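You operate a simulated robot arm through the tools that you are given. There is no shell and no other tool.

You run a simulated robot arm. Do the job below in one go: nothing can be reset, and whatever is moved stays where it is left.

## Task
Stand the vases of pink and red flowers in the green crate and clamp both.
Fine: spill no water and leave the third vase on the bench where it is.

It is judged by the outcome, as a careful person would: the job done as asked, and still so three seconds after it is handed in. It fails if anything else is knocked over, pushed out of place, dropped, spilled or broken.

## Robot
A 6-joint arm with a two-finger gripper, fixed in place. Base frame: the origin is on the floor under the middle of its stand, x ahead of it, y to its left, z up; the work surface is at about z = 0.8. Units: m, rad, N and s.
It reaches about 1.637 m from its shoulder. Its first joint turns from -2.897 to 2.897 rad. Payload 3.43 kg.
Tool frame: the origin (TCP) lies between the finger pads and is the grasp point; the fingertips stand 0.02 m ahead of it; z points along the fingers, y is the line along which they close. The gripper opens to 0.19 m; its body begins 0.248 m behind the TCP.
Orientation is told as [roll, pitch, yaw] about the base's x, y, z axes, in that order, counted from this pose: with the fingers straight down and closing along the base's y, the tool's x points along the base's -x, its y along +y and its z along -z.

## Interface
- The arm moves only by the tool servo_tool. Its argument "increments" is a list of rows, each a list of 7 numbers: the shift along the tool's x, y, z in units of 200 mm (1.0 is 200 mm), then the turn, a rotation vector about the tool's x, y, z in units of 120 degrees (1.0 is 120 degrees), then the gripper command, from -1 (fully open) to 1 (shut), values between in proportion. In form: [[dx, dy, dz, wx, wy, wz, claw], ...]. A call has 1 to 20 rows; each row is the pose to reach, as a shift and turn from the pose commanded when the call began, along the tool's axes at that moment. A call with a number of a shift or a turn outside -1 to 1 is refused whole. A row lasts 0.2 s, in which the tool goes at most 0.05 m and 0.15 rad; a call with a longer step from one row to the next is refused whole, and so is a gripper value outside its range. A pose out of reach is approached as far as the arm can. The call stops where the force on the tool passes 40 N (or 10 N more than at its start, if that is more) or the arm is blocked; 0.2 s more then pass. Each finger travels about 0.045 m/s and halts on what it meets, pressing with about 21 N; the grip force reading is that of the motor and also rises with nothing between the fingers. The clock runs only during rows and for 0.2 s after the last one: add rows that repeat a pose to give the fingers time. It gives the time, the measured TCP pose, the force on the tool (base axes), the opening and the grip force at its end, in the units of the frame above (readings bear some noise), with the torque about the TCP (base axes, N m) and any sound that the robot's microphone picked up.
- Cameras (640 x 400 px; columns grow to the right, rows downward): "scene" is fixed at [0.4001, -0.4994, 1.6332]; the picture's right is [0.59, -0.80, 0.00], its down [-0.61, -0.45, -0.66] and it looks along [0.53, 0.39, -0.75] (base axes); focal length 363 px, centre (320, 200). "wrist" rides on the gripper at [0.07, -0.008, -0.288] in the tool frame; the picture's right is [0.12, 0.99, 0.00], its down [-0.96, 0.11, -0.25] and it looks along [-0.25, 0.03, 0.97] (tool axes); focal length 261 px, centre (320, 200). There is no depth. A picture from a camera that has moved, and an enlarged one, comes with that camera's place and axes in the base frame and with its lens.
- snapshot(camera): a new picture of that camera. No time passes.
- move_column(by): slides the trunk up (or, below 0, down) by that many m; the arm rides with it, the base frame stays. It gives what a move gives, with no picture.
- enlarge(camera, box): a new picture of the part [left, top, right, bottom] of that camera's present view, enlarged. No time passes.
- close_job(): hands the job in; it is judged then, once.

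Places have to be worked out from the pictures, the camera data and where the tool is seen. Open the gripper and draw the arm clear of the work before you hand the job in, unless the task says otherwise.

The tools are called after "Call:" by a JSON object that holds its "op" and its "data". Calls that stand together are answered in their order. servo_tool: Moves the arm, as the interface text tells. Its arguments: {"type":"object","properties":{"increments":{"type":"array","items":{"type":"array","items":{"type":"number"}}}},"required":["increments"]} The other tools are called the same way: move_column (by) moves the trunk up or down; snapshot (camera) takes a picture; enlarge (camera, box) takes an enlarged picture of a part of a camera's view; close_job () hands the job in.

At the start:

```text
time: 0.0
tool_pos: [0.7465, 0.1048, 1.1443]
ee_rot: [0.0, -0.001, 0.0]
ft_force: [0.6, -0.3, 0.5]
moment: [-0.03, 0.02, 0.01]
grip_width: 0.1902
finger_force: 0.0
trunk travel left (down, up): [-0.175, 0.065]
```

scene: 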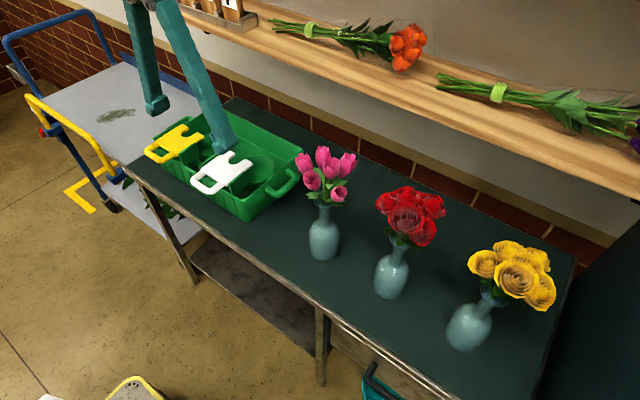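
wrist: 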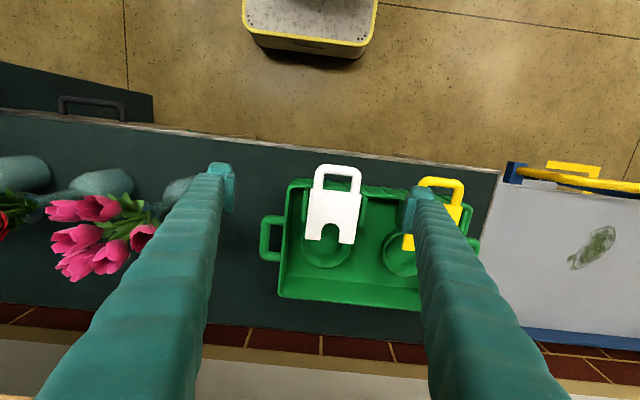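

I start by looking closer at the crate with its clamps and at the vases, before moving anything.

Call:
{"op": "enlarge", "data": {"camera": "scene", "box": [120, 80, 320, 230]}}

Call:
{"op": "enlarge", "data": {"camera": "scene", "box": [280, 130, 580, 360]}}

Call:
{"op": "enlarge", "data": {"camera": "wrist", "box": [240, 140, 500, 320]}}

Call:
{"op": "enlarge", "data": {"camera": "wrist", "box": [0, 130, 240, 300]}}

```text
2.67 times, centred on (220, 155) of scene
camera zoom: at [0.4001, -0.4994, 1.6332], right [0.59, -0.8, 0.0], down [-0.61, -0.45, -0.66], along [0.53, 0.39, -0.75], focal length 967 px, centre (587, 320)
```

zoom: 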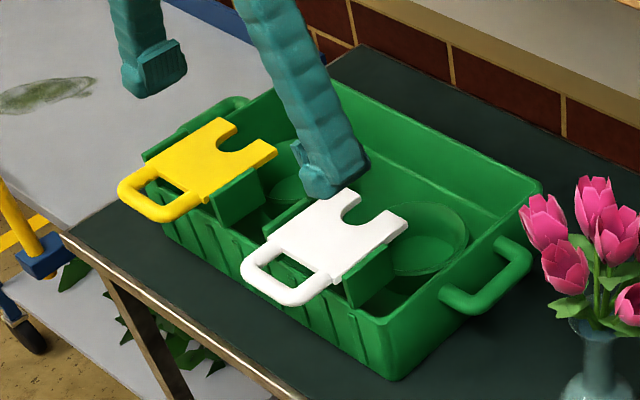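

```text
1.74 times, centred on (430, 245) of scene
camera zoom: at [0.4001, -0.4994, 1.6332], right [0.59, -0.8, 0.0], down [-0.61, -0.45, -0.66], along [0.53, 0.39, -0.75], focal length 631 px, centre (129, 122)
```

zoom: 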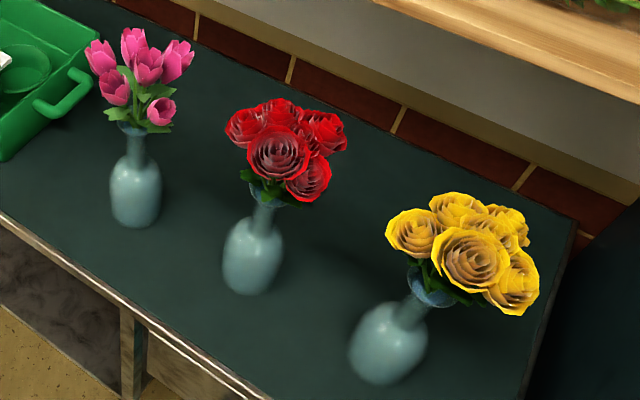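

```text
2.22 times, centred on (370, 230) of wrist
camera zoom: at [0.676, 0.0957, 1.4318], right [-0.12, 0.99, 0.0], down [0.96, 0.11, 0.25], along [0.25, 0.03, -0.97], focal length 579 px, centre (209, 133)
```

zoom: 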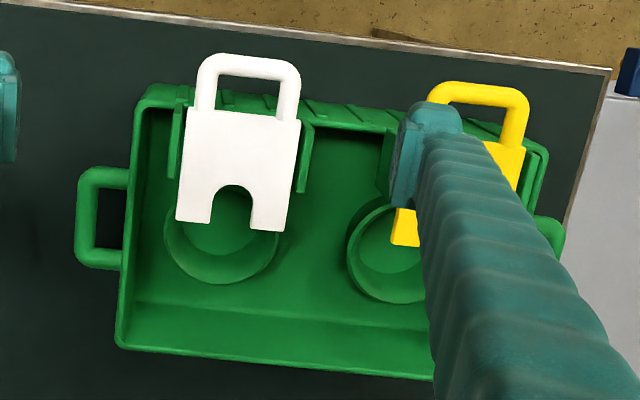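

```text
2.35 times, centred on (120, 215) of wrist
camera zoom: at [0.676, 0.0957, 1.4318], right [-0.12, 0.99, 0.0], down [0.96, 0.11, 0.25], along [0.25, 0.03, -0.97], focal length 613 px, centre (791, 165)
```

zoom: 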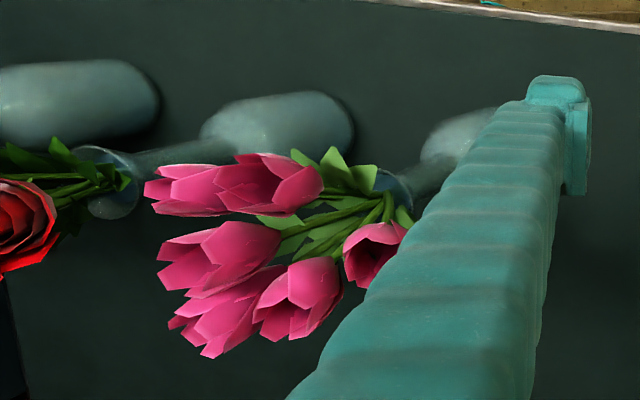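

The pictures put the vases at about x 0.84, y -0.19 / -0.39 / -0.59. The crate spans x 0.78–1.05 and y 0.05–0.43, with two sliding fork plates in front of two ring pockets. I draw the tool back a little and pitch it forward to get a low side view.

Call:
{"op": "servo_tool", "data": {"increments": [[0.08, 0, 0, 0, -0.05, 0, -1], [0.16, -0.05, 0, 0, -0.1, 0, -1], [0.24, -0.1, 0, 0, -0.15, 0, -1], [0.32, -0.15, 0, 0, -0.2, 0, -1], [0.4, -0.2, 0, 0, -0.25, 0, -1], [0.48, -0.25, 0, 0, -0.3, 0, -1], [0.5, -0.25, 0, 0, -0.35, 0, -1], [0.5, -0.25, 0, 0, -0.4, 0, -1], [0.5, -0.25, 0, 0, -0.45, 0, -1], [0.5, -0.25, 0, 0, -0.5, 0, -1]]}}

Call:
{"op": "snapshot", "data": {"camera": "wrist"}}

Call:
{"op": "snapshot", "data": {"camera": "scene"}}

```text
time: 2.2
tool_pos: [0.6472, 0.0536, 1.1435]
ee_rot: [-0.001, -1.048, 0.0]
ft_force: [-0.5, 0.2, 0.0]
moment: [-0.03, 0.04, -0.02]
grip_width: 0.19
finger_force: 0.0
trunk travel left (down, up): [-0.175, 0.065]
```

```text
taken
camera wrist: at [0.3626, 0.0464, 1.2263], right [-0.06, 0.99, -0.1], down [0.27, 0.12, 0.96], along [0.96, 0.03, -0.27], focal length 261 px, centre (320, 200)
```

wrist: 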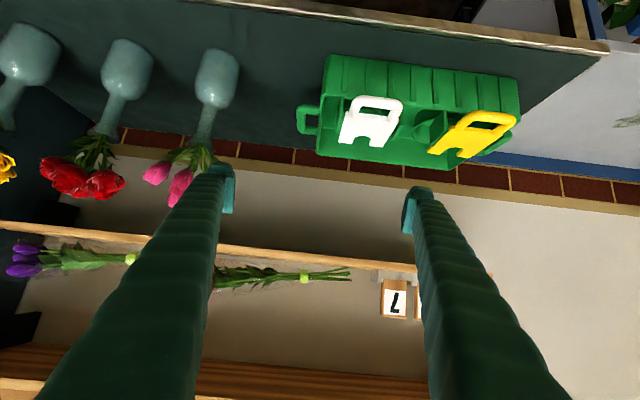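

```text
taken
```

scene: 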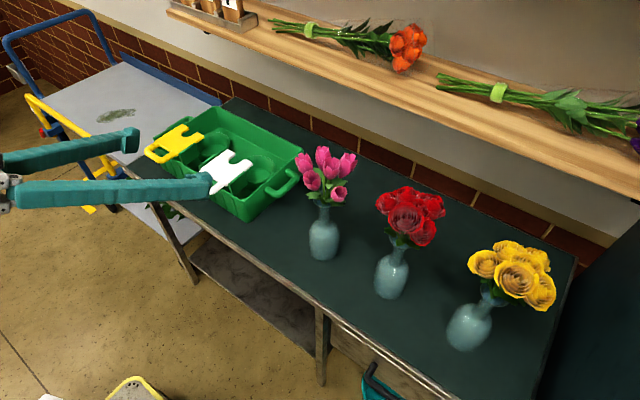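

The pitched pose is reachable and now the wrist camera looks almost level (upside down). I enlarge the vases and the crate to measure heights.

Call:
{"op": "enlarge", "data": {"camera": "wrist", "box": [80, 30, 260, 220]}}

Call:
{"op": "enlarge", "data": {"camera": "wrist", "box": [290, 40, 530, 190]}}

Call:
{"op": "enlarge", "data": {"camera": "scene", "box": [140, 90, 310, 225]}}

Call:
{"op": "enlarge", "data": {"camera": "scene", "box": [280, 140, 460, 310]}}

```text
2.11 times, centred on (170, 125) of wrist
camera zoom: at [0.3626, 0.0464, 1.2263], right [-0.06, 0.99, -0.1], down [0.27, 0.12, 0.96], along [0.96, 0.03, -0.27], focal length 549 px, centre (636, 358)
```

zoom: 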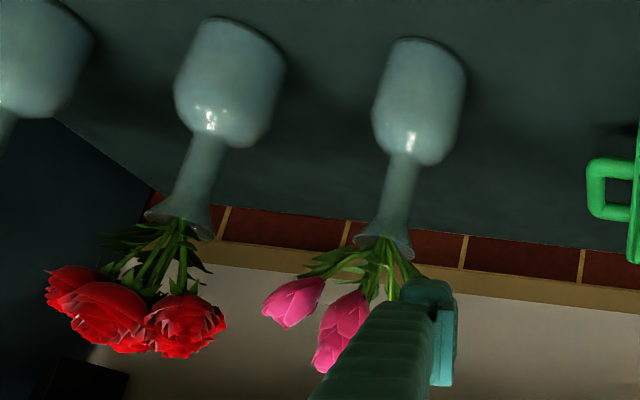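

```text
2.67 times, centred on (410, 115) of wrist
camera zoom: at [0.3626, 0.0464, 1.2263], right [-0.06, 0.99, -0.1], down [0.27, 0.12, 0.96], along [0.96, 0.03, -0.27], focal length 695 px, centre (80, 427)
```

zoom: 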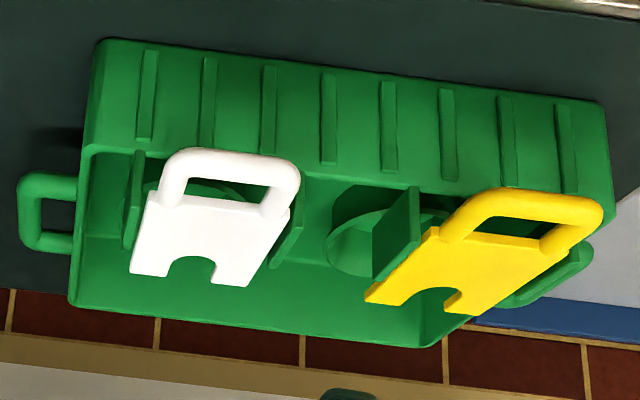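

```text
2.96 times, centred on (225, 158) of scene
camera zoom: at [0.4001, -0.4994, 1.6332], right [0.59, -0.8, 0.0], down [-0.61, -0.45, -0.66], along [0.53, 0.39, -0.75], focal length 1074 px, centre (602, 326)
```

zoom: 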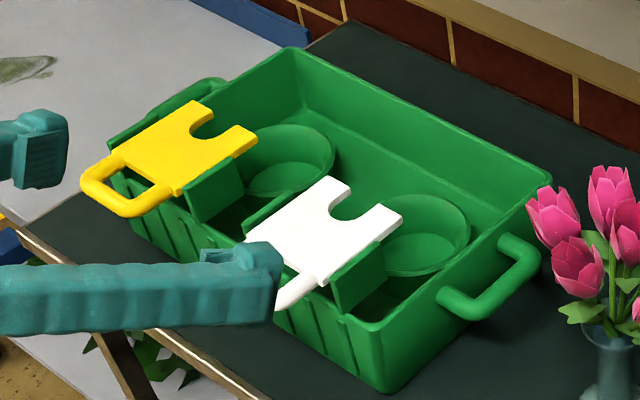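

```text
2.35 times, centred on (370, 225) of scene
camera zoom: at [0.4001, -0.4994, 1.6332], right [0.59, -0.8, 0.0], down [-0.61, -0.45, -0.66], along [0.53, 0.39, -0.75], focal length 853 px, centre (202, 141)
```

zoom: 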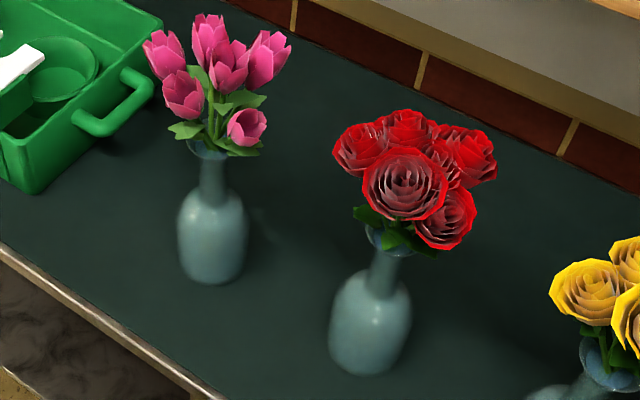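

The vases stand about 0.21 m tall: the body is about 0.08 wide up to z≈0.92, the neck about 0.03 wide from 0.92 to 0.99, and the lip is at about 1.01. The flowers start above 1.03. Next I hover over each ring pocket to measure its place from above.

Call:
{"op": "servo_tool", "data": {"increments": [[-0.06, 0.05, 0.08, 0, 0.05, 0, -1], [-0.12, 0.1, 0.17, 0, 0.1, 0, -1], [-0.18, 0.15, 0.26, 0, 0.15, 0, -1], [-0.24, 0.2, 0.35, 0, 0.2, 0, -1], [-0.3, 0.25, 0.44, 0, 0.25, 0, -1], [-0.36, 0.3, 0.53, 0, 0.3, 0, -1], [-0.42, 0.34, 0.62, 0, 0.35, 0, -1], [-0.48, 0.37, 0.71, 0, 0.4, 0, -1], [-0.54, 0.4, 0.8, 0, 0.45, 0, -1], [-0.604, 0.43, 0.881, 0, 0.5, 0, -1], [-0.604, 0.43, 0.881, 0, 0.5, 0, -1]]}}

Call:
{"op": "enlarge", "data": {"camera": "wrist", "box": [190, 80, 450, 280]}}

Call:
{"op": "servo_tool", "data": {"increments": [[0, 0.2, 0, 0, 0, 0, -1], [0, 0.4, 0, 0, 0, 0, -1], [0, 0.6, 0, 0, 0, 0, -1], [0, 0.8, 0, 0, 0, 0, -1], [0, 1.0, 0, 0, 0, 0, -1], [0, 1.0, 0, 0, 0, 0, -1]]}}

Call:
{"op": "enlarge", "data": {"camera": "wrist", "box": [190, 80, 450, 280]}}

Call:
{"op": "enlarge", "data": {"camera": "scene", "box": [140, 90, 310, 225]}}

```text
time: 4.6
tool_pos: [0.86, 0.1405, 1.1579]
ee_rot: [0.002, 0.002, 0.0]
ft_force: [-0.3, 0.7, -1.8]
moment: [-0.04, 0.17, -0.01]
grip_width: 0.1899
finger_force: 0.1
trunk travel left (down, up): [-0.175, 0.065]
```

```text
2.00 times, centred on (320, 180) of wrist
camera zoom: at [0.7904, 0.1321, 1.4462], right [-0.12, 0.99, 0.0], down [0.96, 0.11, 0.25], along [0.24, 0.03, -0.97], focal length 521 px, centre (320, 240)
```

zoom: 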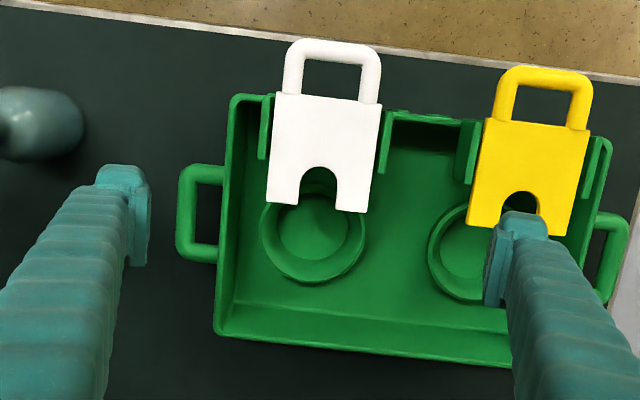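

```text
time: 6.0
tool_pos: [0.8604, 0.3419, 1.1611]
ee_rot: [0.0, 0.001, -0.002]
ft_force: [-0.3, 0.4, 0.0]
moment: [0.01, 0.04, 0.0]
grip_width: 0.19
finger_force: 0.0
trunk travel left (down, up): [-0.175, 0.065]
```

```text
2.00 times, centred on (320, 180) of wrist
camera zoom: at [0.7901, 0.3332, 1.4482], right [-0.12, 0.99, 0.0], down [0.96, 0.11, 0.25], along [0.25, 0.03, -0.97], focal length 521 px, centre (320, 240)
```

zoom: 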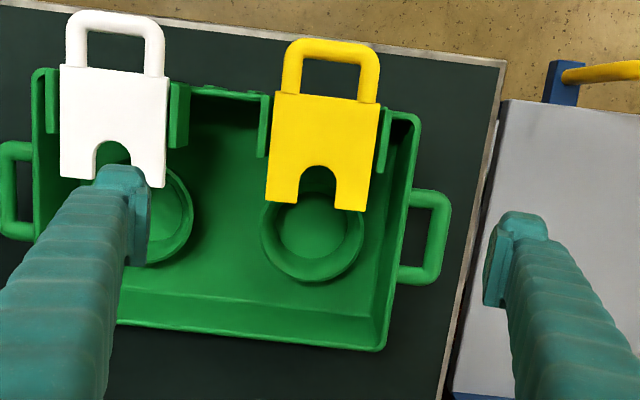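

```text
2.96 times, centred on (225, 158) of scene
camera zoom: at [0.4001, -0.4994, 1.6332], right [0.59, -0.8, 0.0], down [-0.61, -0.45, -0.66], along [0.53, 0.39, -0.75], focal length 1074 px, centre (602, 326)
```

zoom: 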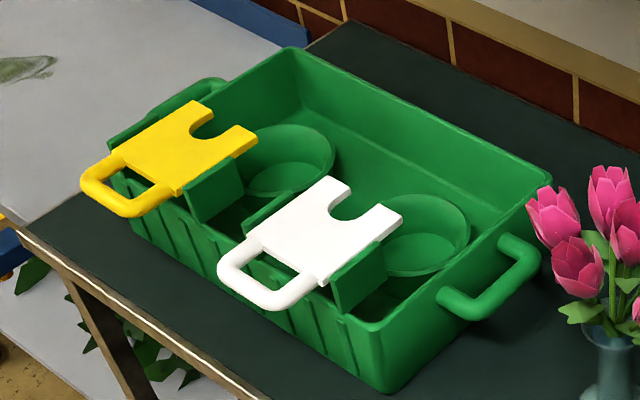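

The white pocket is at about (0.939, 0.142) and the yellow pocket at about (0.940, 0.342). Pocket floors are about 0.81, plate tops about 0.938, and the forks need about 7 cm of travel toward +x. I back off and swing over in front of the pink vase with the tool pitched about 70° forward and the gripper narrowed to 0.10.

Call:
{"op": "servo_tool", "data": {"increments": [[0.1, -0.1, 0, 0, -0.025, 0, -0.05], [0.2, -0.2, 0, 0, -0.05, 0, -0.05], [0.3, -0.3, 0, 0, -0.075, 0, -0.05], [0.4, -0.4, 0, 0, -0.1, 0, -0.05], [0.5, -0.5, 0, 0, -0.125, 0, -0.05], [0.6, -0.6, 0, 0, -0.15, 0, -0.05], [0.7, -0.7, 0, 0, -0.175, 0, -0.05], [0.8, -0.8, 0, 0, -0.2, 0, -0.05], [0.9, -0.9, 0, 0, -0.225, 0, -0.05], [1.0, -1.0, 0, 0, -0.25, 0, -0.05], [1.0, -1.0, 0, 0, -0.25, 0, -0.05]]}}

Call:
{"op": "servo_tool", "data": {"increments": [[0.034, -0.1, 0.038, 0, -0.033, 0, -0.05], [0.067, -0.2, 0.077, 0, -0.067, 0, -0.05], [0.101, -0.3, 0.115, 0, -0.1, 0, -0.05], [0.135, -0.4, 0.153, 0, -0.133, 0, -0.05], [0.168, -0.5, 0.192, 0, -0.167, 0, -0.05], [0.202, -0.6, 0.23, 0, -0.2, 0, -0.05], [0.236, -0.7, 0.268, 0, -0.233, 0, -0.05], [0.269, -0.8, 0.306, 0, -0.267, 0, -0.05], [0.303, -0.9, 0.345, 0, -0.3, 0, -0.05], [0.3365, -1.0, 0.383, 0, -0.333, 0, -0.05], [0.3365, -1.0, 0.383, 0, -0.333, 0, -0.05]]}}

Call:
{"op": "snapshot", "data": {"camera": "wrist"}}

Call:
{"op": "snapshot", "data": {"camera": "scene"}}

```text
time: 8.4
tool_pos: [0.661, 0.1409, 1.1625]
ee_rot: [-0.001, -0.525, -0.002]
ft_force: [-0.2, -0.7, -0.2]
moment: [-0.01, 0.0, 0.04]
grip_width: 0.1001
finger_force: 0.0
trunk travel left (down, up): [-0.175, 0.065]
```

```text
time: 11.0
tool_pos: [0.6202, -0.0292, 1.0239]
ee_rot: [-0.034, -1.05, 0.133]
ft_force: [-0.7, -1.2, -0.7]
moment: [-0.01, 0.02, -0.03]
grip_width: 0.0998
finger_force: 0.1
out of reach, approached as far as the arm can: row 8, 9, 10, 11
trunk travel left (down, up): [-0.175, 0.065]
stopped in row 11: the arm was blocked; the commanded pose is now the measured one
```

```text
taken
camera wrist: at [0.3367, -0.0662, 1.1058], right [-0.16, 0.98, -0.12], down [0.25, 0.16, 0.96], along [0.96, 0.12, -0.27], focal length 261 px, centre (320, 200)
```

wrist: 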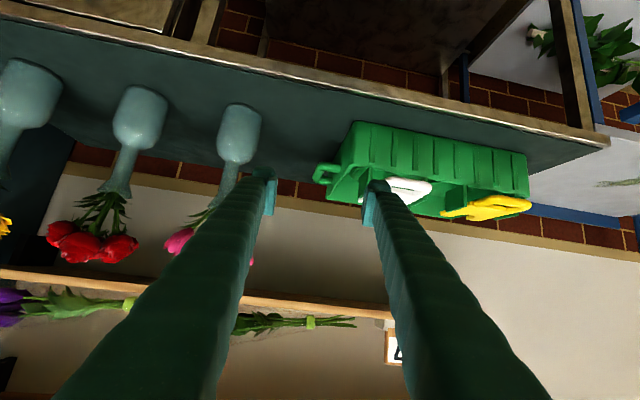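

```text
taken
```

scene: 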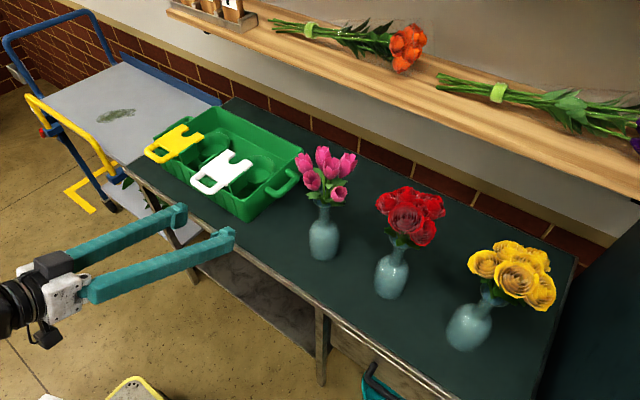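

The arm folded too close to its own base, which is harmless, and nothing was touched. I move outward to about (0.70, -0.186, 0.97) in front of the pink vase, where the wrist has more room, and straighten the tool.

Call:
{"op": "servo_tool", "data": {"increments": [[0.02, -0.05, 0.1, 0.005, -0.01, 0.0035, -0.05], [0.04, -0.15, 0.2, 0.01, -0.02, 0.007, -0.05], [0.05, -0.3, 0.3, 0.015, -0.03, 0.01, -0.05], [0.06, -0.45, 0.35, 0.021, -0.041, 0.014, -0.05], [0.07, -0.6, 0.38, 0.026, -0.051, 0.018, -0.05], [0.08, -0.7, 0.4, 0.032, -0.062, 0.021, -0.05], [0.0887, -0.8175, 0.416, 0.037, -0.072, 0.025, -0.05], [0.0887, -0.8175, 0.416, 0.0415, -0.0815, 0.0283, -0.05], [0.0887, -0.8175, 0.416, 0.0415, -0.0815, 0.0283, -0.05]]}}

Call:
{"op": "snapshot", "data": {"camera": "wrist"}}

Call:
{"op": "snapshot", "data": {"camera": "scene"}}

```text
time: 13.0
tool_pos: [0.7197, -0.2031, 0.9954]
ee_rot: [0.007, -1.219, -0.003]
ft_force: [0.0, -1.2, 0.4]
moment: [0.02, 0.0, 0.0]
grip_width: 0.0997
finger_force: 0.0
out of reach, approached as far as the arm can: row 1, 2, 3, 4, 5, 6, 7, 8, 9
trunk travel left (down, up): [-0.175, 0.065]
```

```text
taken
camera wrist: at [0.4254, -0.2122, 1.0286], right [-0.04, 0.99, -0.11], down [0.1, 0.11, 0.99], along [0.99, 0.03, -0.1], focal length 261 px, centre (320, 200)
```

wrist: 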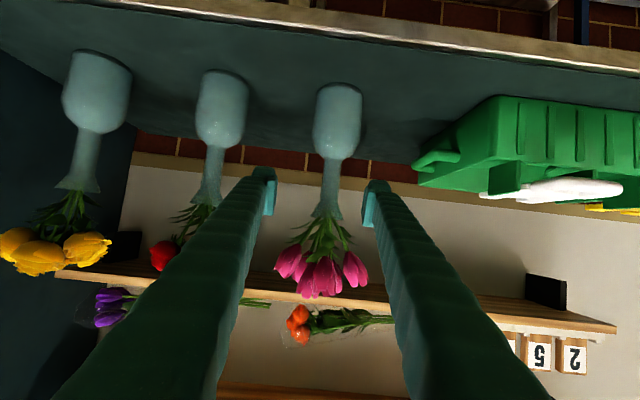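

```text
taken
```

scene: 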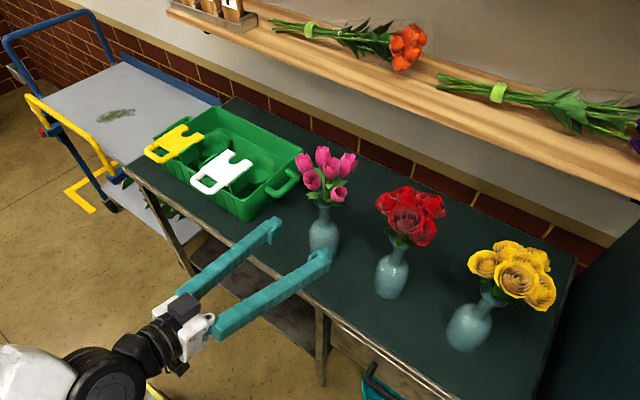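

The tool sits at the arm's inner reach limit, and the offset suggests the shoulder lies lower than the wrist. Lowering the trunk 0.12 m gives more room: the tool drops to about z 0.875, clear of the bench and vase, and then I raise it with the arm.

Call:
{"op": "move_column", "data": {"by": -0.12}}

```text
time: 14.5
tool_pos: [0.7187, -0.2028, 0.8747]
ee_rot: [0.005, -1.217, -0.002]
ft_force: [0.1, -0.5, 0.0]
moment: [-0.01, -0.03, 0.0]
grip_width: 0.0995
finger_force: 0.0
trunk travel left (down, up): [-0.055, 0.185]
```

The trunk is down and the tool is at z 0.875. I raise the tool 0.09 m straight up in front of the pink vase and look again.

Call:
{"op": "servo_tool", "data": {"increments": [[-0.11, 0, -0.04, 0, 0, 0, -0.05], [-0.22, 0, -0.08, 0, 0, 0, -0.05], [-0.33, 0, -0.12, 0, 0, 0, -0.05], [-0.423, 0, -0.154, 0, 0, 0, -0.05], [-0.423, 0, -0.154, 0, 0, 0, -0.05]]}}

Call:
{"op": "snapshot", "data": {"camera": "wrist"}}

Call:
{"op": "enlarge", "data": {"camera": "scene", "box": [200, 140, 400, 300]}}

```text
time: 15.7
tool_pos: [0.7209, -0.2041, 0.9631]
ee_rot: [0.014, -1.215, -0.009]
ft_force: [0.6, 0.1, -0.2]
moment: [-0.04, -0.02, -0.03]
grip_width: 0.0996
finger_force: 0.0
trunk travel left (down, up): [-0.055, 0.185]
```

```text
taken
camera wrist: at [0.4267, -0.2132, 0.9972], right [-0.04, 0.99, -0.11], down [0.1, 0.11, 0.99], along [0.99, 0.03, -0.11], focal length 261 px, centre (320, 200)
```

wrist: 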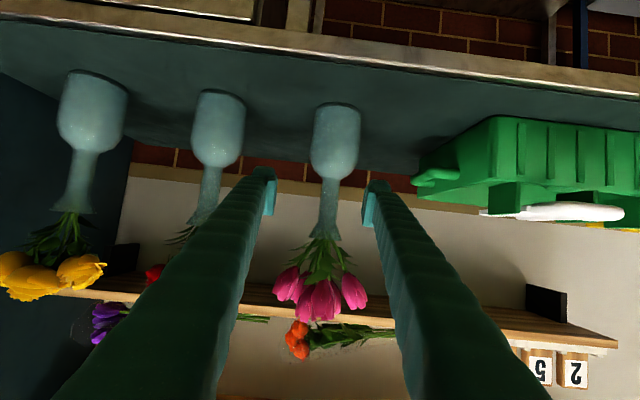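

```text
2.50 times, centred on (300, 220) of scene
camera zoom: at [0.4001, -0.4994, 1.6332], right [0.59, -0.8, 0.0], down [-0.61, -0.45, -0.66], along [0.53, 0.39, -0.75], focal length 907 px, centre (370, 150)
```

zoom: 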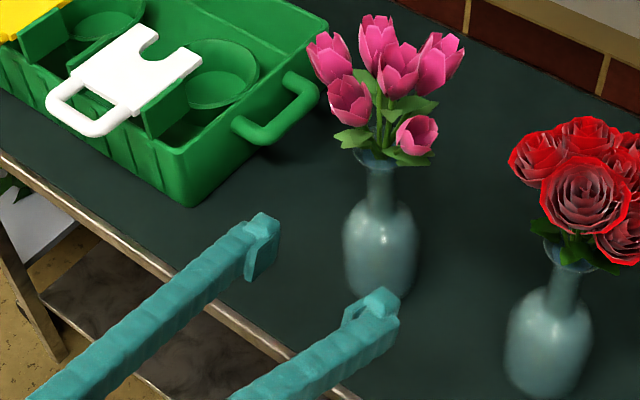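

The pose is now reachable without complaint. I enlarge the wrist view around the pink neck to centre the fingers on it.

Call:
{"op": "enlarge", "data": {"camera": "wrist", "box": [250, 90, 410, 250]}}

```text
2.50 times, centred on (330, 170) of wrist
camera zoom: at [0.4267, -0.2132, 0.9972], right [-0.04, 0.99, -0.11], down [0.1, 0.11, 0.99], along [0.99, 0.03, -0.11], focal length 652 px, centre (295, 275)
```

zoom: 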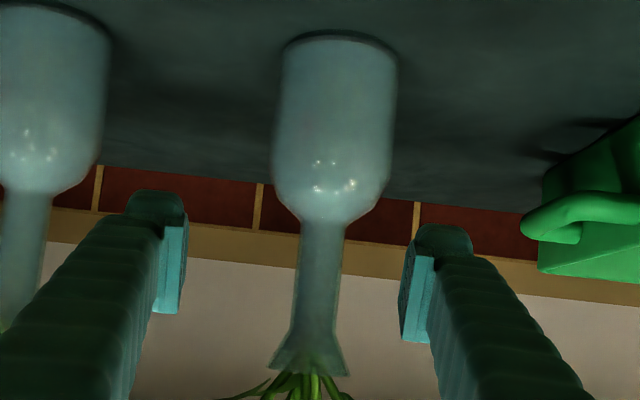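

The neck lies about 1.9 cm to +y of the tool axis, so pink is at about (0.843, -0.185). The neck spans z 0.912–0.99. I shift sideways, drop to z≈0.952 and advance partway, keeping the open fingers either side of the neck.

Call:
{"op": "servo_tool", "data": {"increments": [[0.026, 0.05, 0.01, 0, 0, 0, -0.05], [0.0516, 0.095, 0.019, 0, 0, 0, -0.05], [0.02, 0.095, 0.1, 0, 0, 0, -0.05], [-0.01, 0.095, 0.18, 0, 0, 0, -0.05], [-0.04, 0.095, 0.265, 0, 0, 0, -0.05], [-0.07, 0.095, 0.347, 0, 0, 0, -0.05], [-0.07, 0.095, 0.347, 0, 0, 0, -0.05]]}}

Call:
{"op": "enlarge", "data": {"camera": "wrist", "box": [230, 90, 410, 250]}}

Call:
{"op": "enlarge", "data": {"camera": "scene", "box": [240, 140, 420, 280]}}

```text
time: 17.3
tool_pos: [0.7909, -0.1849, 0.9538]
ee_rot: [0.006, -1.218, -0.005]
ft_force: [0.0, 0.9, -0.2]
moment: [-0.02, 0.02, 0.02]
grip_width: 0.1
finger_force: 0.1
trunk travel left (down, up): [-0.055, 0.185]
```

```text
2.50 times, centred on (320, 170) of wrist
camera zoom: at [0.4965, -0.193, 0.9881], right [-0.04, 0.99, -0.11], down [0.1, 0.11, 0.99], along [0.99, 0.03, -0.1], focal length 652 px, centre (320, 275)
```

zoom: 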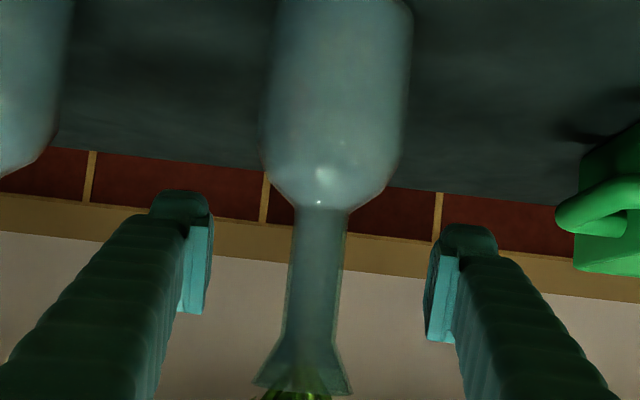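

```text
2.86 times, centred on (330, 210) of scene
camera zoom: at [0.4001, -0.4994, 1.6332], right [0.59, -0.8, 0.0], down [-0.61, -0.45, -0.66], along [0.53, 0.39, -0.75], focal length 1036 px, centre (291, 171)
```

zoom: 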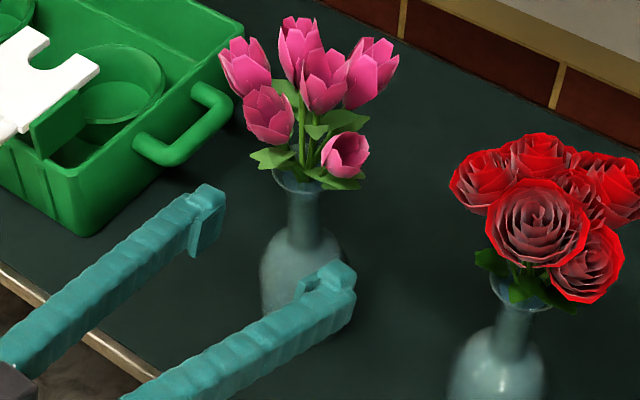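

The neck is centred between the fingers to about 1 mm (column 318 against 320). I advance the last 5 cm so the pads flank the neck, then check before closing.

Call:
{"op": "servo_tool", "data": {"increments": [[-0.022, 0, 0.062, 0, 0, 0, -0.05], [-0.043, 0, 0.123, 0, 0, 0, -0.05], [-0.065, -0.004, 0.185, 0, 0, 0, -0.05], [-0.0856, -0.005, 0.2456, 0, 0, 0, -0.05], [-0.0856, -0.005, 0.2456, 0, 0, 0, -0.05]]}}

Call:
{"op": "enlarge", "data": {"camera": "wrist", "box": [230, 90, 410, 250]}}

Call:
{"op": "enlarge", "data": {"camera": "scene", "box": [240, 140, 420, 280]}}

```text
time: 18.5
tool_pos: [0.841, -0.1845, 0.9526]
ee_rot: [0.004, -1.218, -0.003]
ft_force: [0.0, 0.4, -0.4]
moment: [0.01, 0.0, 0.03]
grip_width: 0.0995
finger_force: 0.1
trunk travel left (down, up): [-0.055, 0.185]
```

```text
2.50 times, centred on (320, 170) of wrist
camera zoom: at [0.5474, -0.1943, 0.9869], right [-0.04, 0.99, -0.11], down [0.1, 0.11, 0.99], along [0.99, 0.03, -0.1], focal length 652 px, centre (320, 275)
```

zoom: 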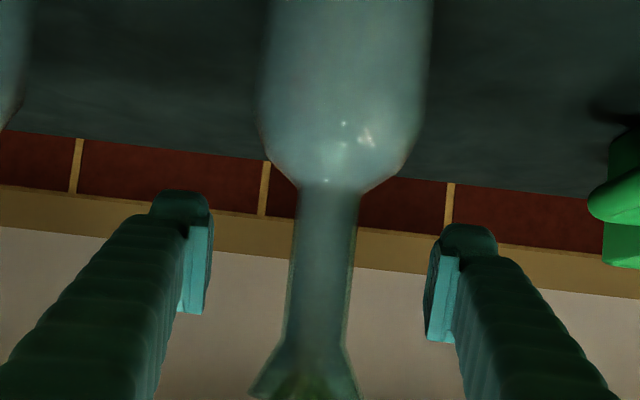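

```text
2.86 times, centred on (330, 210) of scene
camera zoom: at [0.4001, -0.4994, 1.6332], right [0.59, -0.8, 0.0], down [-0.61, -0.45, -0.66], along [0.53, 0.39, -0.75], focal length 1036 px, centre (291, 171)
```

zoom: 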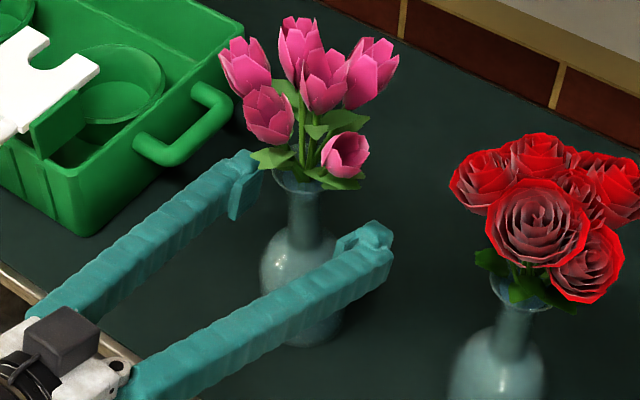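

The pads flank the neck symmetrically with no contact force. I now close gently, first near the neck and then fully, and hold to let the grip settle.

Call:
{"op": "servo_tool", "data": {"increments": [[0, 0, 0, 0, 0, 0, 0.3], [0, 0, 0, 0, 0, 0, 0.5], [0, 0, 0, 0, 0, 0, 0.6], [0, 0, 0, 0, 0, 0, 0.65], [0, 0, 0, 0, 0, 0, 0.7], [0, 0, 0, 0, 0, 0, 0.75], [0, 0, 0, 0, 0, 0, 0.8], [0, 0, 0, 0, 0, 0, 1], [0, 0, 0, 0, 0, 0, 1], [0, 0, 0, 0, 0, 0, 1]]}}

Call:
{"op": "enlarge", "data": {"camera": "wrist", "box": [230, 90, 410, 250]}}

Call:
{"op": "enlarge", "data": {"camera": "scene", "box": [240, 140, 420, 280]}}

```text
time: 20.7
tool_pos: [0.8417, -0.1849, 0.952]
ee_rot: [0.006, -1.218, -0.002]
ft_force: [2.1, 2.5, 0.8]
moment: [0.03, -0.21, 0.1]
grip_width: 0.0294
finger_force: 21.1
trunk travel left (down, up): [-0.055, 0.185]
```

```text
2.50 times, centred on (320, 170) of wrist
camera zoom: at [0.5475, -0.1941, 0.9869], right [-0.04, 0.99, -0.11], down [0.1, 0.11, 0.99], along [0.99, 0.03, -0.1], focal length 652 px, centre (320, 275)
```

zoom: 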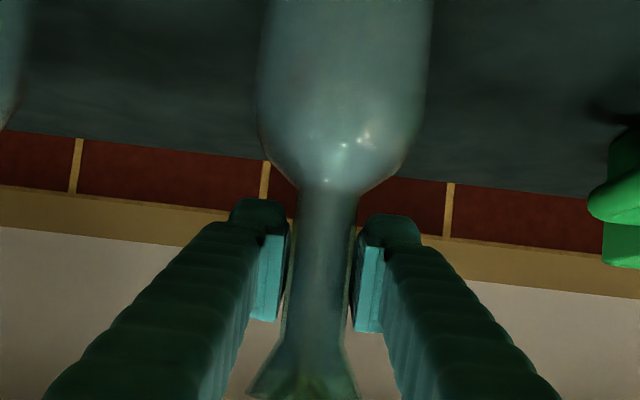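

```text
2.86 times, centred on (330, 210) of scene
camera zoom: at [0.4001, -0.4994, 1.6332], right [0.59, -0.8, 0.0], down [-0.61, -0.45, -0.66], along [0.53, 0.39, -0.75], focal length 1036 px, centre (291, 171)
```

zoom: 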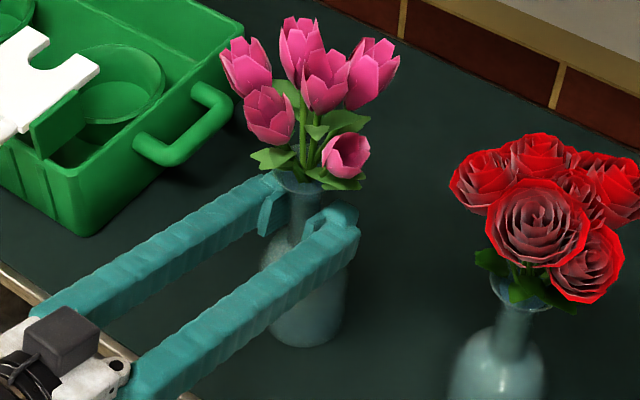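

The grip is firm on the neck (width 0.0294, 21 N) and the vase is still upright. I lift slowly by 3 cm to feel the weight and check for slip or swing.

Call:
{"op": "servo_tool", "data": {"increments": [[-0.0117, 0, -0.0043, 0, 0, 0, 1], [-0.0352, 0, -0.013, 0, 0, 0, 1], [-0.0704, 0, -0.0259, 0, 0, 0, 1], [-0.1056, 0, -0.0389, 0, 0, 0, 1], [-0.129, 0, -0.0475, 0, 0, 0, 1], [-0.1408, 0, -0.0518, 0, 0, 0, 1], [-0.1408, 0, -0.0518, 0, 0, 0, 1], [-0.1408, 0, -0.0518, 0, 0, 0, 1]]}}

Call:
{"op": "enlarge", "data": {"camera": "wrist", "box": [200, 40, 440, 340]}}

Call:
{"op": "enlarge", "data": {"camera": "scene", "box": [240, 120, 420, 280]}}

```text
time: 22.5
tool_pos: [0.842, -0.1847, 0.9842]
ee_rot: [0.005, -1.216, -0.004]
ft_force: [0.5, 0.6, -6.8]
moment: [-0.01, 0.01, 0.03]
grip_width: 0.0292
finger_force: 21.0
trunk travel left (down, up): [-0.055, 0.185]
```

```text
1.33 times, centred on (320, 190) of wrist
camera zoom: at [0.5475, -0.1941, 1.0169], right [-0.04, 0.99, -0.11], down [0.1, 0.11, 0.99], along [0.99, 0.03, -0.1], focal length 348 px, centre (320, 213)
```

zoom: 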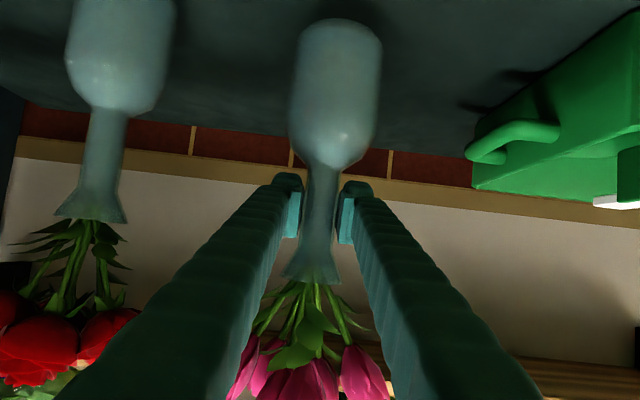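

```text
2.50 times, centred on (330, 200) of scene
camera zoom: at [0.4001, -0.4994, 1.6332], right [0.59, -0.8, 0.0], down [-0.61, -0.45, -0.66], along [0.53, 0.39, -0.75], focal length 907 px, centre (295, 200)
```

zoom: 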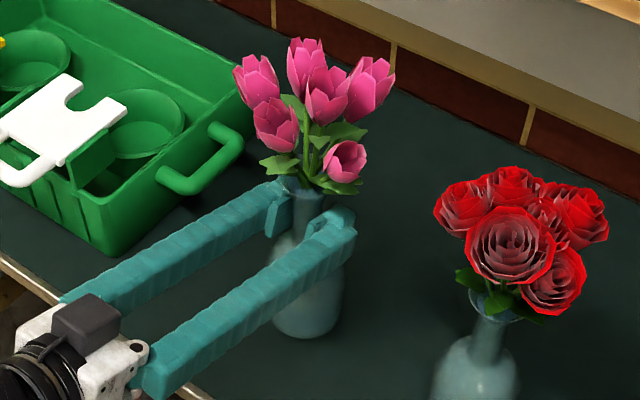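

The vase lifted cleanly: it weighs about 6.8 N, with no slip, and is upright. I raise it until its base will clear the crate rim and plates (tool z≈1.135), in smooth steps.

Call:
{"op": "servo_tool", "data": {"increments": [[-0.02, 0, -0.0074, 0, 0, 0, 1], [-0.06, 0, -0.0222, 0, 0, 0, 1], [-0.12, 0, -0.0444, 0, 0, 0, 1], [-0.19, 0, -0.0703, 0, 0, 0, 1], [-0.26, 0, -0.0962, 0, 0, 0, 1], [-0.33, 0, -0.1221, 0, 0, 0, 1], [-0.4, 0, -0.148, 0, 0, 0, 1], [-0.47, 0, -0.1739, 0, 0, 0, 1], [-0.54, 0, -0.1998, 0, 0, 0, 1], [-0.61, 0, -0.2257, 0, 0, 0, 1], [-0.66, 0, -0.2442, 0, 0, 0, 1], [-0.69, 0, -0.2553, 0, 0, 0, 1], [-0.7034, 0, -0.26, 0, 0, 0, 1], [-0.7034, 0, -0.26, 0, 0, 0, 1]]}}

Call:
{"op": "snapshot", "data": {"camera": "scene"}}

```text
time: 25.5
tool_pos: [0.8422, -0.1854, 1.133]
ee_rot: [0.005, -1.216, -0.003]
ft_force: [0.3, -0.3, -6.7]
moment: [0.0, 0.03, 0.01]
grip_width: 0.029
finger_force: 21.2
trunk travel left (down, up): [-0.055, 0.185]
```

```text
taken
```

scene: 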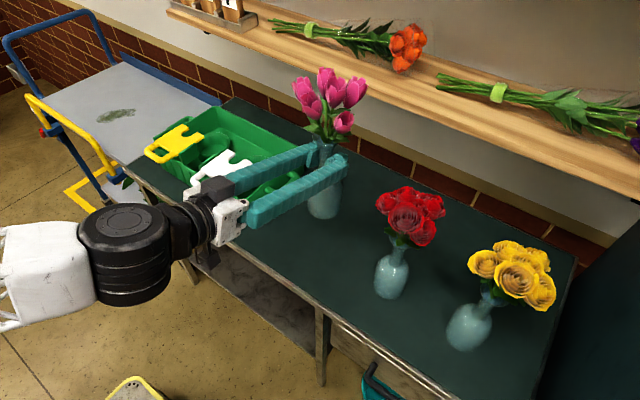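

The vase hangs steady and its base is near z 0.98. The shelf edge (x≈1.12, z≈1.15) stays clear of the flowers. I carry it smoothly toward the yellow pocket in three legs.

Call:
{"op": "servo_tool", "data": {"increments": [[-0.0026, 0.03, 0.007, 0, 0, 0, 1], [-0.0087, 0.1, 0.0235, 0, 0, 0, 1], [-0.0173, 0.2, 0.0469, 0, 0, 0, 1], [-0.026, 0.3, 0.0704, 0, 0, 0, 1], [-0.0347, 0.4, 0.0938, 0, 0, 0, 1], [-0.0434, 0.5, 0.1173, 0, 0, 0, 1], [-0.052, 0.6, 0.1407, 0, 0, 0, 1], [-0.0607, 0.7, 0.1642, 0, 0, 0, 1], [-0.0694, 0.8, 0.1876, 0, 0, 0, 1], [-0.078, 0.9, 0.2111, 0, 0, 0, 1], [-0.0841, 0.97, 0.2275, 0, 0, 0, 1], [-0.0867, 1.0, 0.2345, 0, 0, 0, 1], [-0.0867, 1.0, 0.2345, 0, 0, 0, 1]]}}

Call:
{"op": "servo_tool", "data": {"increments": [[-0.0026, 0.03, 0.007, 0, 0, 0, 1], [-0.0087, 0.1, 0.0235, 0, 0, 0, 1], [-0.0173, 0.2, 0.0469, 0, 0, 0, 1], [-0.026, 0.3, 0.0704, 0, 0, 0, 1], [-0.0347, 0.4, 0.0938, 0, 0, 0, 1], [-0.0434, 0.5, 0.1173, 0, 0, 0, 1], [-0.052, 0.6, 0.1407, 0, 0, 0, 1], [-0.0607, 0.7, 0.1642, 0, 0, 0, 1], [-0.0694, 0.8, 0.1876, 0, 0, 0, 1], [-0.078, 0.9, 0.2111, 0, 0, 0, 1], [-0.0841, 0.97, 0.2275, 0, 0, 0, 1], [-0.0867, 1.0, 0.2345, 0, 0, 0, 1], [-0.0867, 1.0, 0.2345, 0, 0, 0, 1]]}}

Call:
{"op": "snapshot", "data": {"camera": "scene"}}

Call:
{"op": "snapshot", "data": {"camera": "wrist"}}

```text
time: 28.3
tool_pos: [0.8926, 0.0139, 1.1325]
ee_rot: [0.009, -1.218, -0.005]
ft_force: [0.3, 0.9, -7.2]
moment: [0.31, 0.13, 0.02]
grip_width: 0.0288
finger_force: 21.1
trunk travel left (down, up): [-0.055, 0.185]
```

```text
time: 31.1
tool_pos: [0.9407, 0.2149, 1.1356]
ee_rot: [0.006, -1.216, -0.004]
ft_force: [0.3, 0.3, -7.9]
moment: [-0.04, 0.01, 0.01]
grip_width: 0.0285
finger_force: 20.7
trunk travel left (down, up): [-0.055, 0.185]
```

```text
taken
```

scene: 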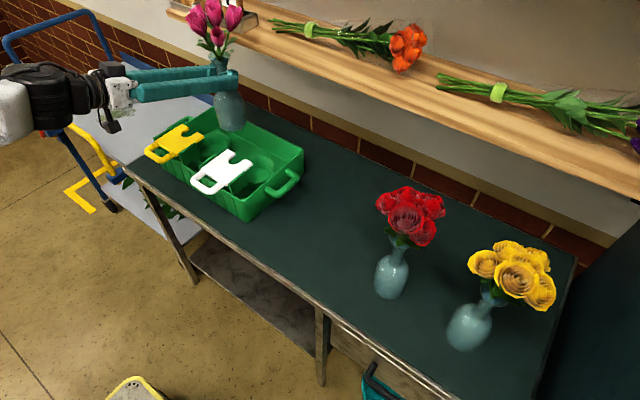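

```text
taken
camera wrist: at [0.6462, 0.2062, 1.1681], right [-0.04, 0.99, -0.11], down [0.1, 0.11, 0.99], along [0.99, 0.03, -0.1], focal length 261 px, centre (320, 200)
```

wrist: 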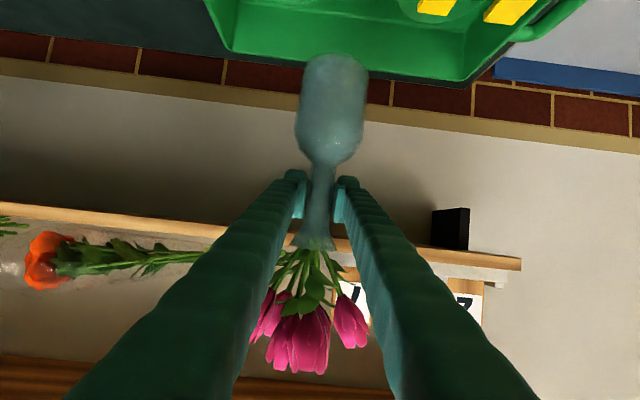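

The vase is now over the crate. The grip width reading is creeping down slightly (0.0294 to 0.0285), so I check closely whether the vase has shifted in the fingers.

Call:
{"op": "enlarge", "data": {"camera": "wrist", "box": [200, 40, 440, 340]}}

Call:
{"op": "enlarge", "data": {"camera": "scene", "box": [130, 0, 310, 150]}}

```text
1.33 times, centred on (320, 190) of wrist
camera zoom: at [0.6462, 0.2062, 1.1681], right [-0.04, 0.99, -0.11], down [0.1, 0.11, 0.99], along [0.99, 0.03, -0.1], focal length 348 px, centre (320, 213)
```

zoom: 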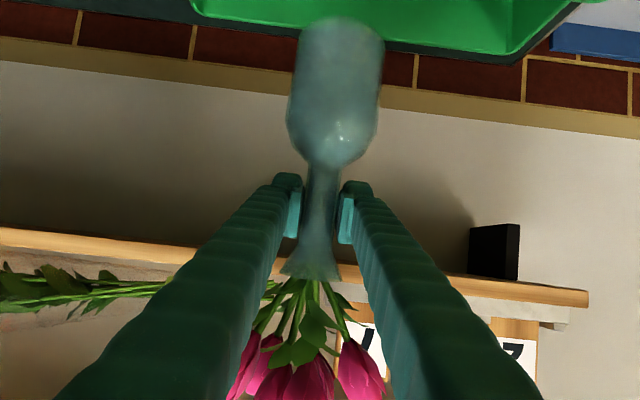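

```text
2.67 times, centred on (220, 75) of scene
camera zoom: at [0.4001, -0.4994, 1.6332], right [0.59, -0.8, 0.0], down [-0.61, -0.45, -0.66], along [0.53, 0.39, -0.75], focal length 967 px, centre (587, 533)
```

zoom: 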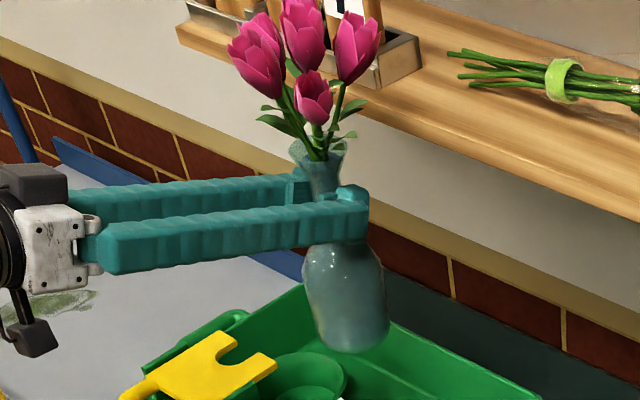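

Call:
{"op": "enlarge", "data": {"camera": "wrist", "box": [230, 90, 410, 250]}}

Call:
{"op": "enlarge", "data": {"camera": "scene", "box": [180, 30, 280, 150]}}

```text
2.50 times, centred on (320, 170) of wrist
camera zoom: at [0.6462, 0.2062, 1.1681], right [-0.04, 0.99, -0.11], down [0.1, 0.11, 0.99], along [0.99, 0.03, -0.1], focal length 652 px, centre (320, 275)
```

zoom: 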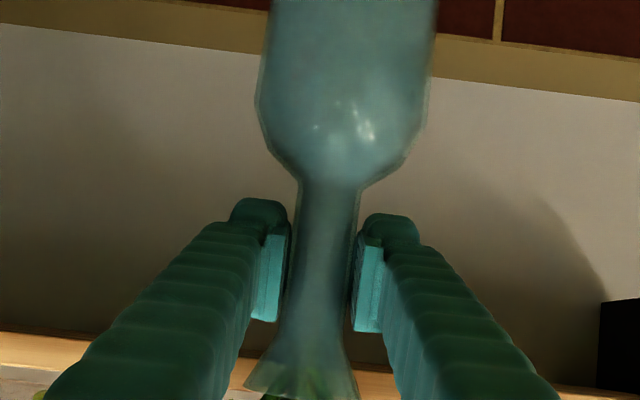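

```text
3.33 times, centred on (230, 90) of scene
camera zoom: at [0.4001, -0.4994, 1.6332], right [0.59, -0.8, 0.0], down [-0.61, -0.45, -0.66], along [0.53, 0.39, -0.75], focal length 1209 px, centre (620, 567)
```

zoom: 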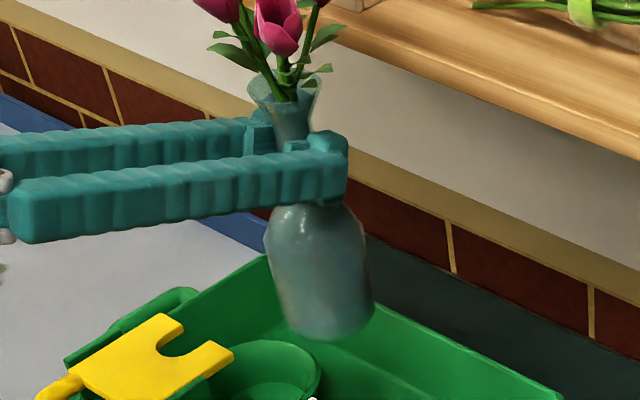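

There is no real slip (a couple of millimetres at most) and the vase hangs within about 2° of upright. I continue to y≈0.342 above the yellow pocket.

Call:
{"op": "servo_tool", "data": {"increments": [[0, 0.03, 0, 0, 0, 0, 1], [0, 0.1, 0, 0, 0, 0, 1], [0, 0.19, 0, 0, 0, 0, 1], [0, 0.28, 0, 0, 0, 0, 1], [0, 0.37, 0, 0, 0, 0, 1], [0, 0.46, 0, 0, 0, 0, 1], [0, 0.54, 0, 0, 0, 0, 1], [0, 0.6, 0, 0, 0, 0, 1], [0, 0.635, 0, 0, 0, 0, 1], [0, 0.635, 0, 0, 0, 0, 1], [0, 0.635, 0, 0, 0, 0, 1]]}}

Call:
{"op": "enlarge", "data": {"camera": "scene", "box": [130, 20, 310, 170]}}

Call:
{"op": "snapshot", "data": {"camera": "wrist"}}

```text
time: 33.5
tool_pos: [0.9419, 0.343, 1.1349]
ee_rot: [0.005, -1.216, -0.003]
ft_force: [0.4, 0.1, -7.0]
moment: [0.0, 0.02, 0.0]
grip_width: 0.0285
finger_force: 21.2
trunk travel left (down, up): [-0.055, 0.185]
```

```text
2.67 times, centred on (220, 95) of scene
camera zoom: at [0.4001, -0.4994, 1.6332], right [0.59, -0.8, 0.0], down [-0.61, -0.45, -0.66], along [0.53, 0.39, -0.75], focal length 967 px, centre (587, 480)
```

zoom: 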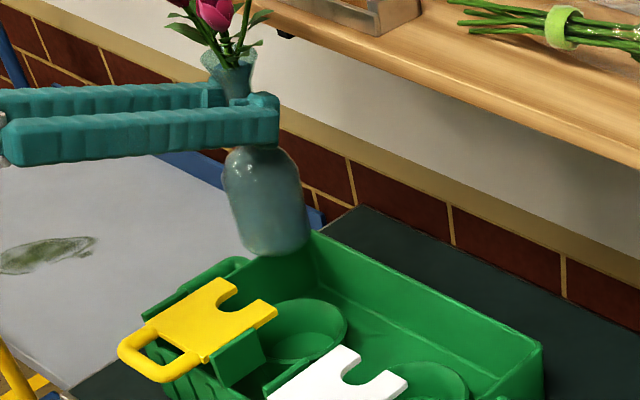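

```text
taken
camera wrist: at [0.6472, 0.3331, 1.1686], right [-0.04, 0.99, -0.11], down [0.1, 0.11, 0.99], along [0.99, 0.03, -0.1], focal length 261 px, centre (320, 200)
```

wrist: 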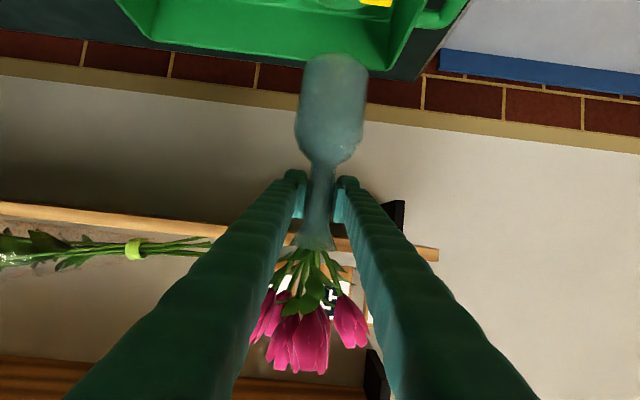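

The vase is above the yellow pocket at (0.942, 0.343). I lower it slowly until its base is just above the pocket rim (tool z≈1.02), then inspect the alignment.

Call:
{"op": "servo_tool", "data": {"increments": [[0.018, 0, 0.0067, 0, 0, 0, 1], [0.06, 0, 0.0222, 0, 0, 0, 1], [0.12, 0, 0.0444, 0, 0, 0, 1], [0.18, 0, 0.0667, 0, 0, 0, 1], [0.24, 0, 0.0889, 0, 0, 0, 1], [0.3, 0, 0.1111, 0, 0, 0, 1], [0.36, 0, 0.1333, 0, 0, 0, 1], [0.42, 0, 0.1555, 0, 0, 0, 1], [0.48, 0, 0.1778, 0, 0, 0, 1], [0.52, 0, 0.1926, 0, 0, 0, 1], [0.539, 0, 0.1996, 0, 0, 0, 1], [0.539, 0, 0.1996, 0, 0, 0, 1]]}}

Call:
{"op": "enlarge", "data": {"camera": "scene", "box": [130, 60, 290, 200]}}

Call:
{"op": "snapshot", "data": {"camera": "wrist"}}

```text
time: 36.1
tool_pos: [0.9415, 0.3419, 1.018]
ee_rot: [0.006, -1.216, -0.001]
ft_force: [0.3, 0.0, -7.4]
moment: [-0.02, 0.03, -0.02]
grip_width: 0.0284
finger_force: 21.5
trunk travel left (down, up): [-0.055, 0.185]
```

```text
2.86 times, centred on (210, 130) of scene
camera zoom: at [0.4001, -0.4994, 1.6332], right [0.59, -0.8, 0.0], down [-0.61, -0.45, -0.66], along [0.53, 0.39, -0.75], focal length 1036 px, centre (634, 400)
```

zoom: 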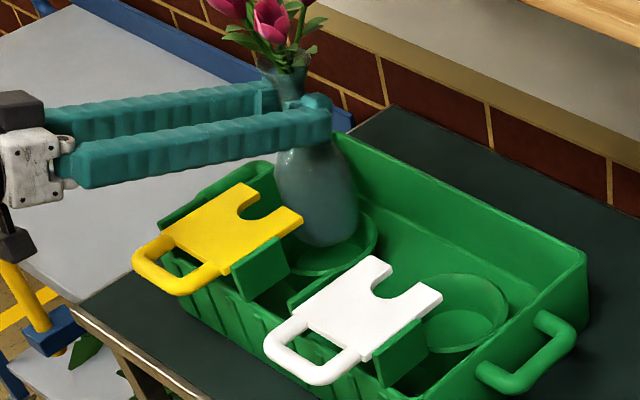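

```text
taken
camera wrist: at [0.6468, 0.3323, 1.0528], right [-0.04, 0.99, -0.11], down [0.1, 0.11, 0.99], along [0.99, 0.03, -0.1], focal length 261 px, centre (320, 200)
```

wrist: 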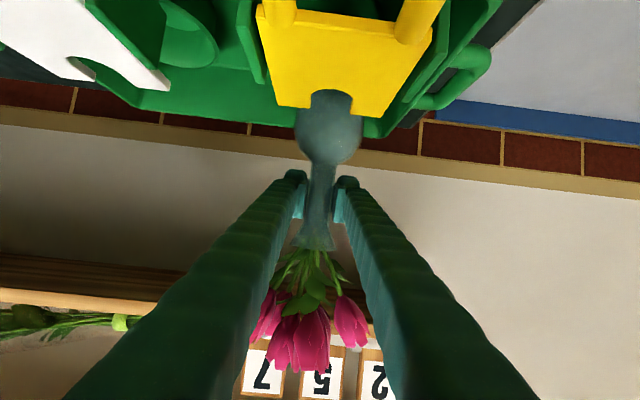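

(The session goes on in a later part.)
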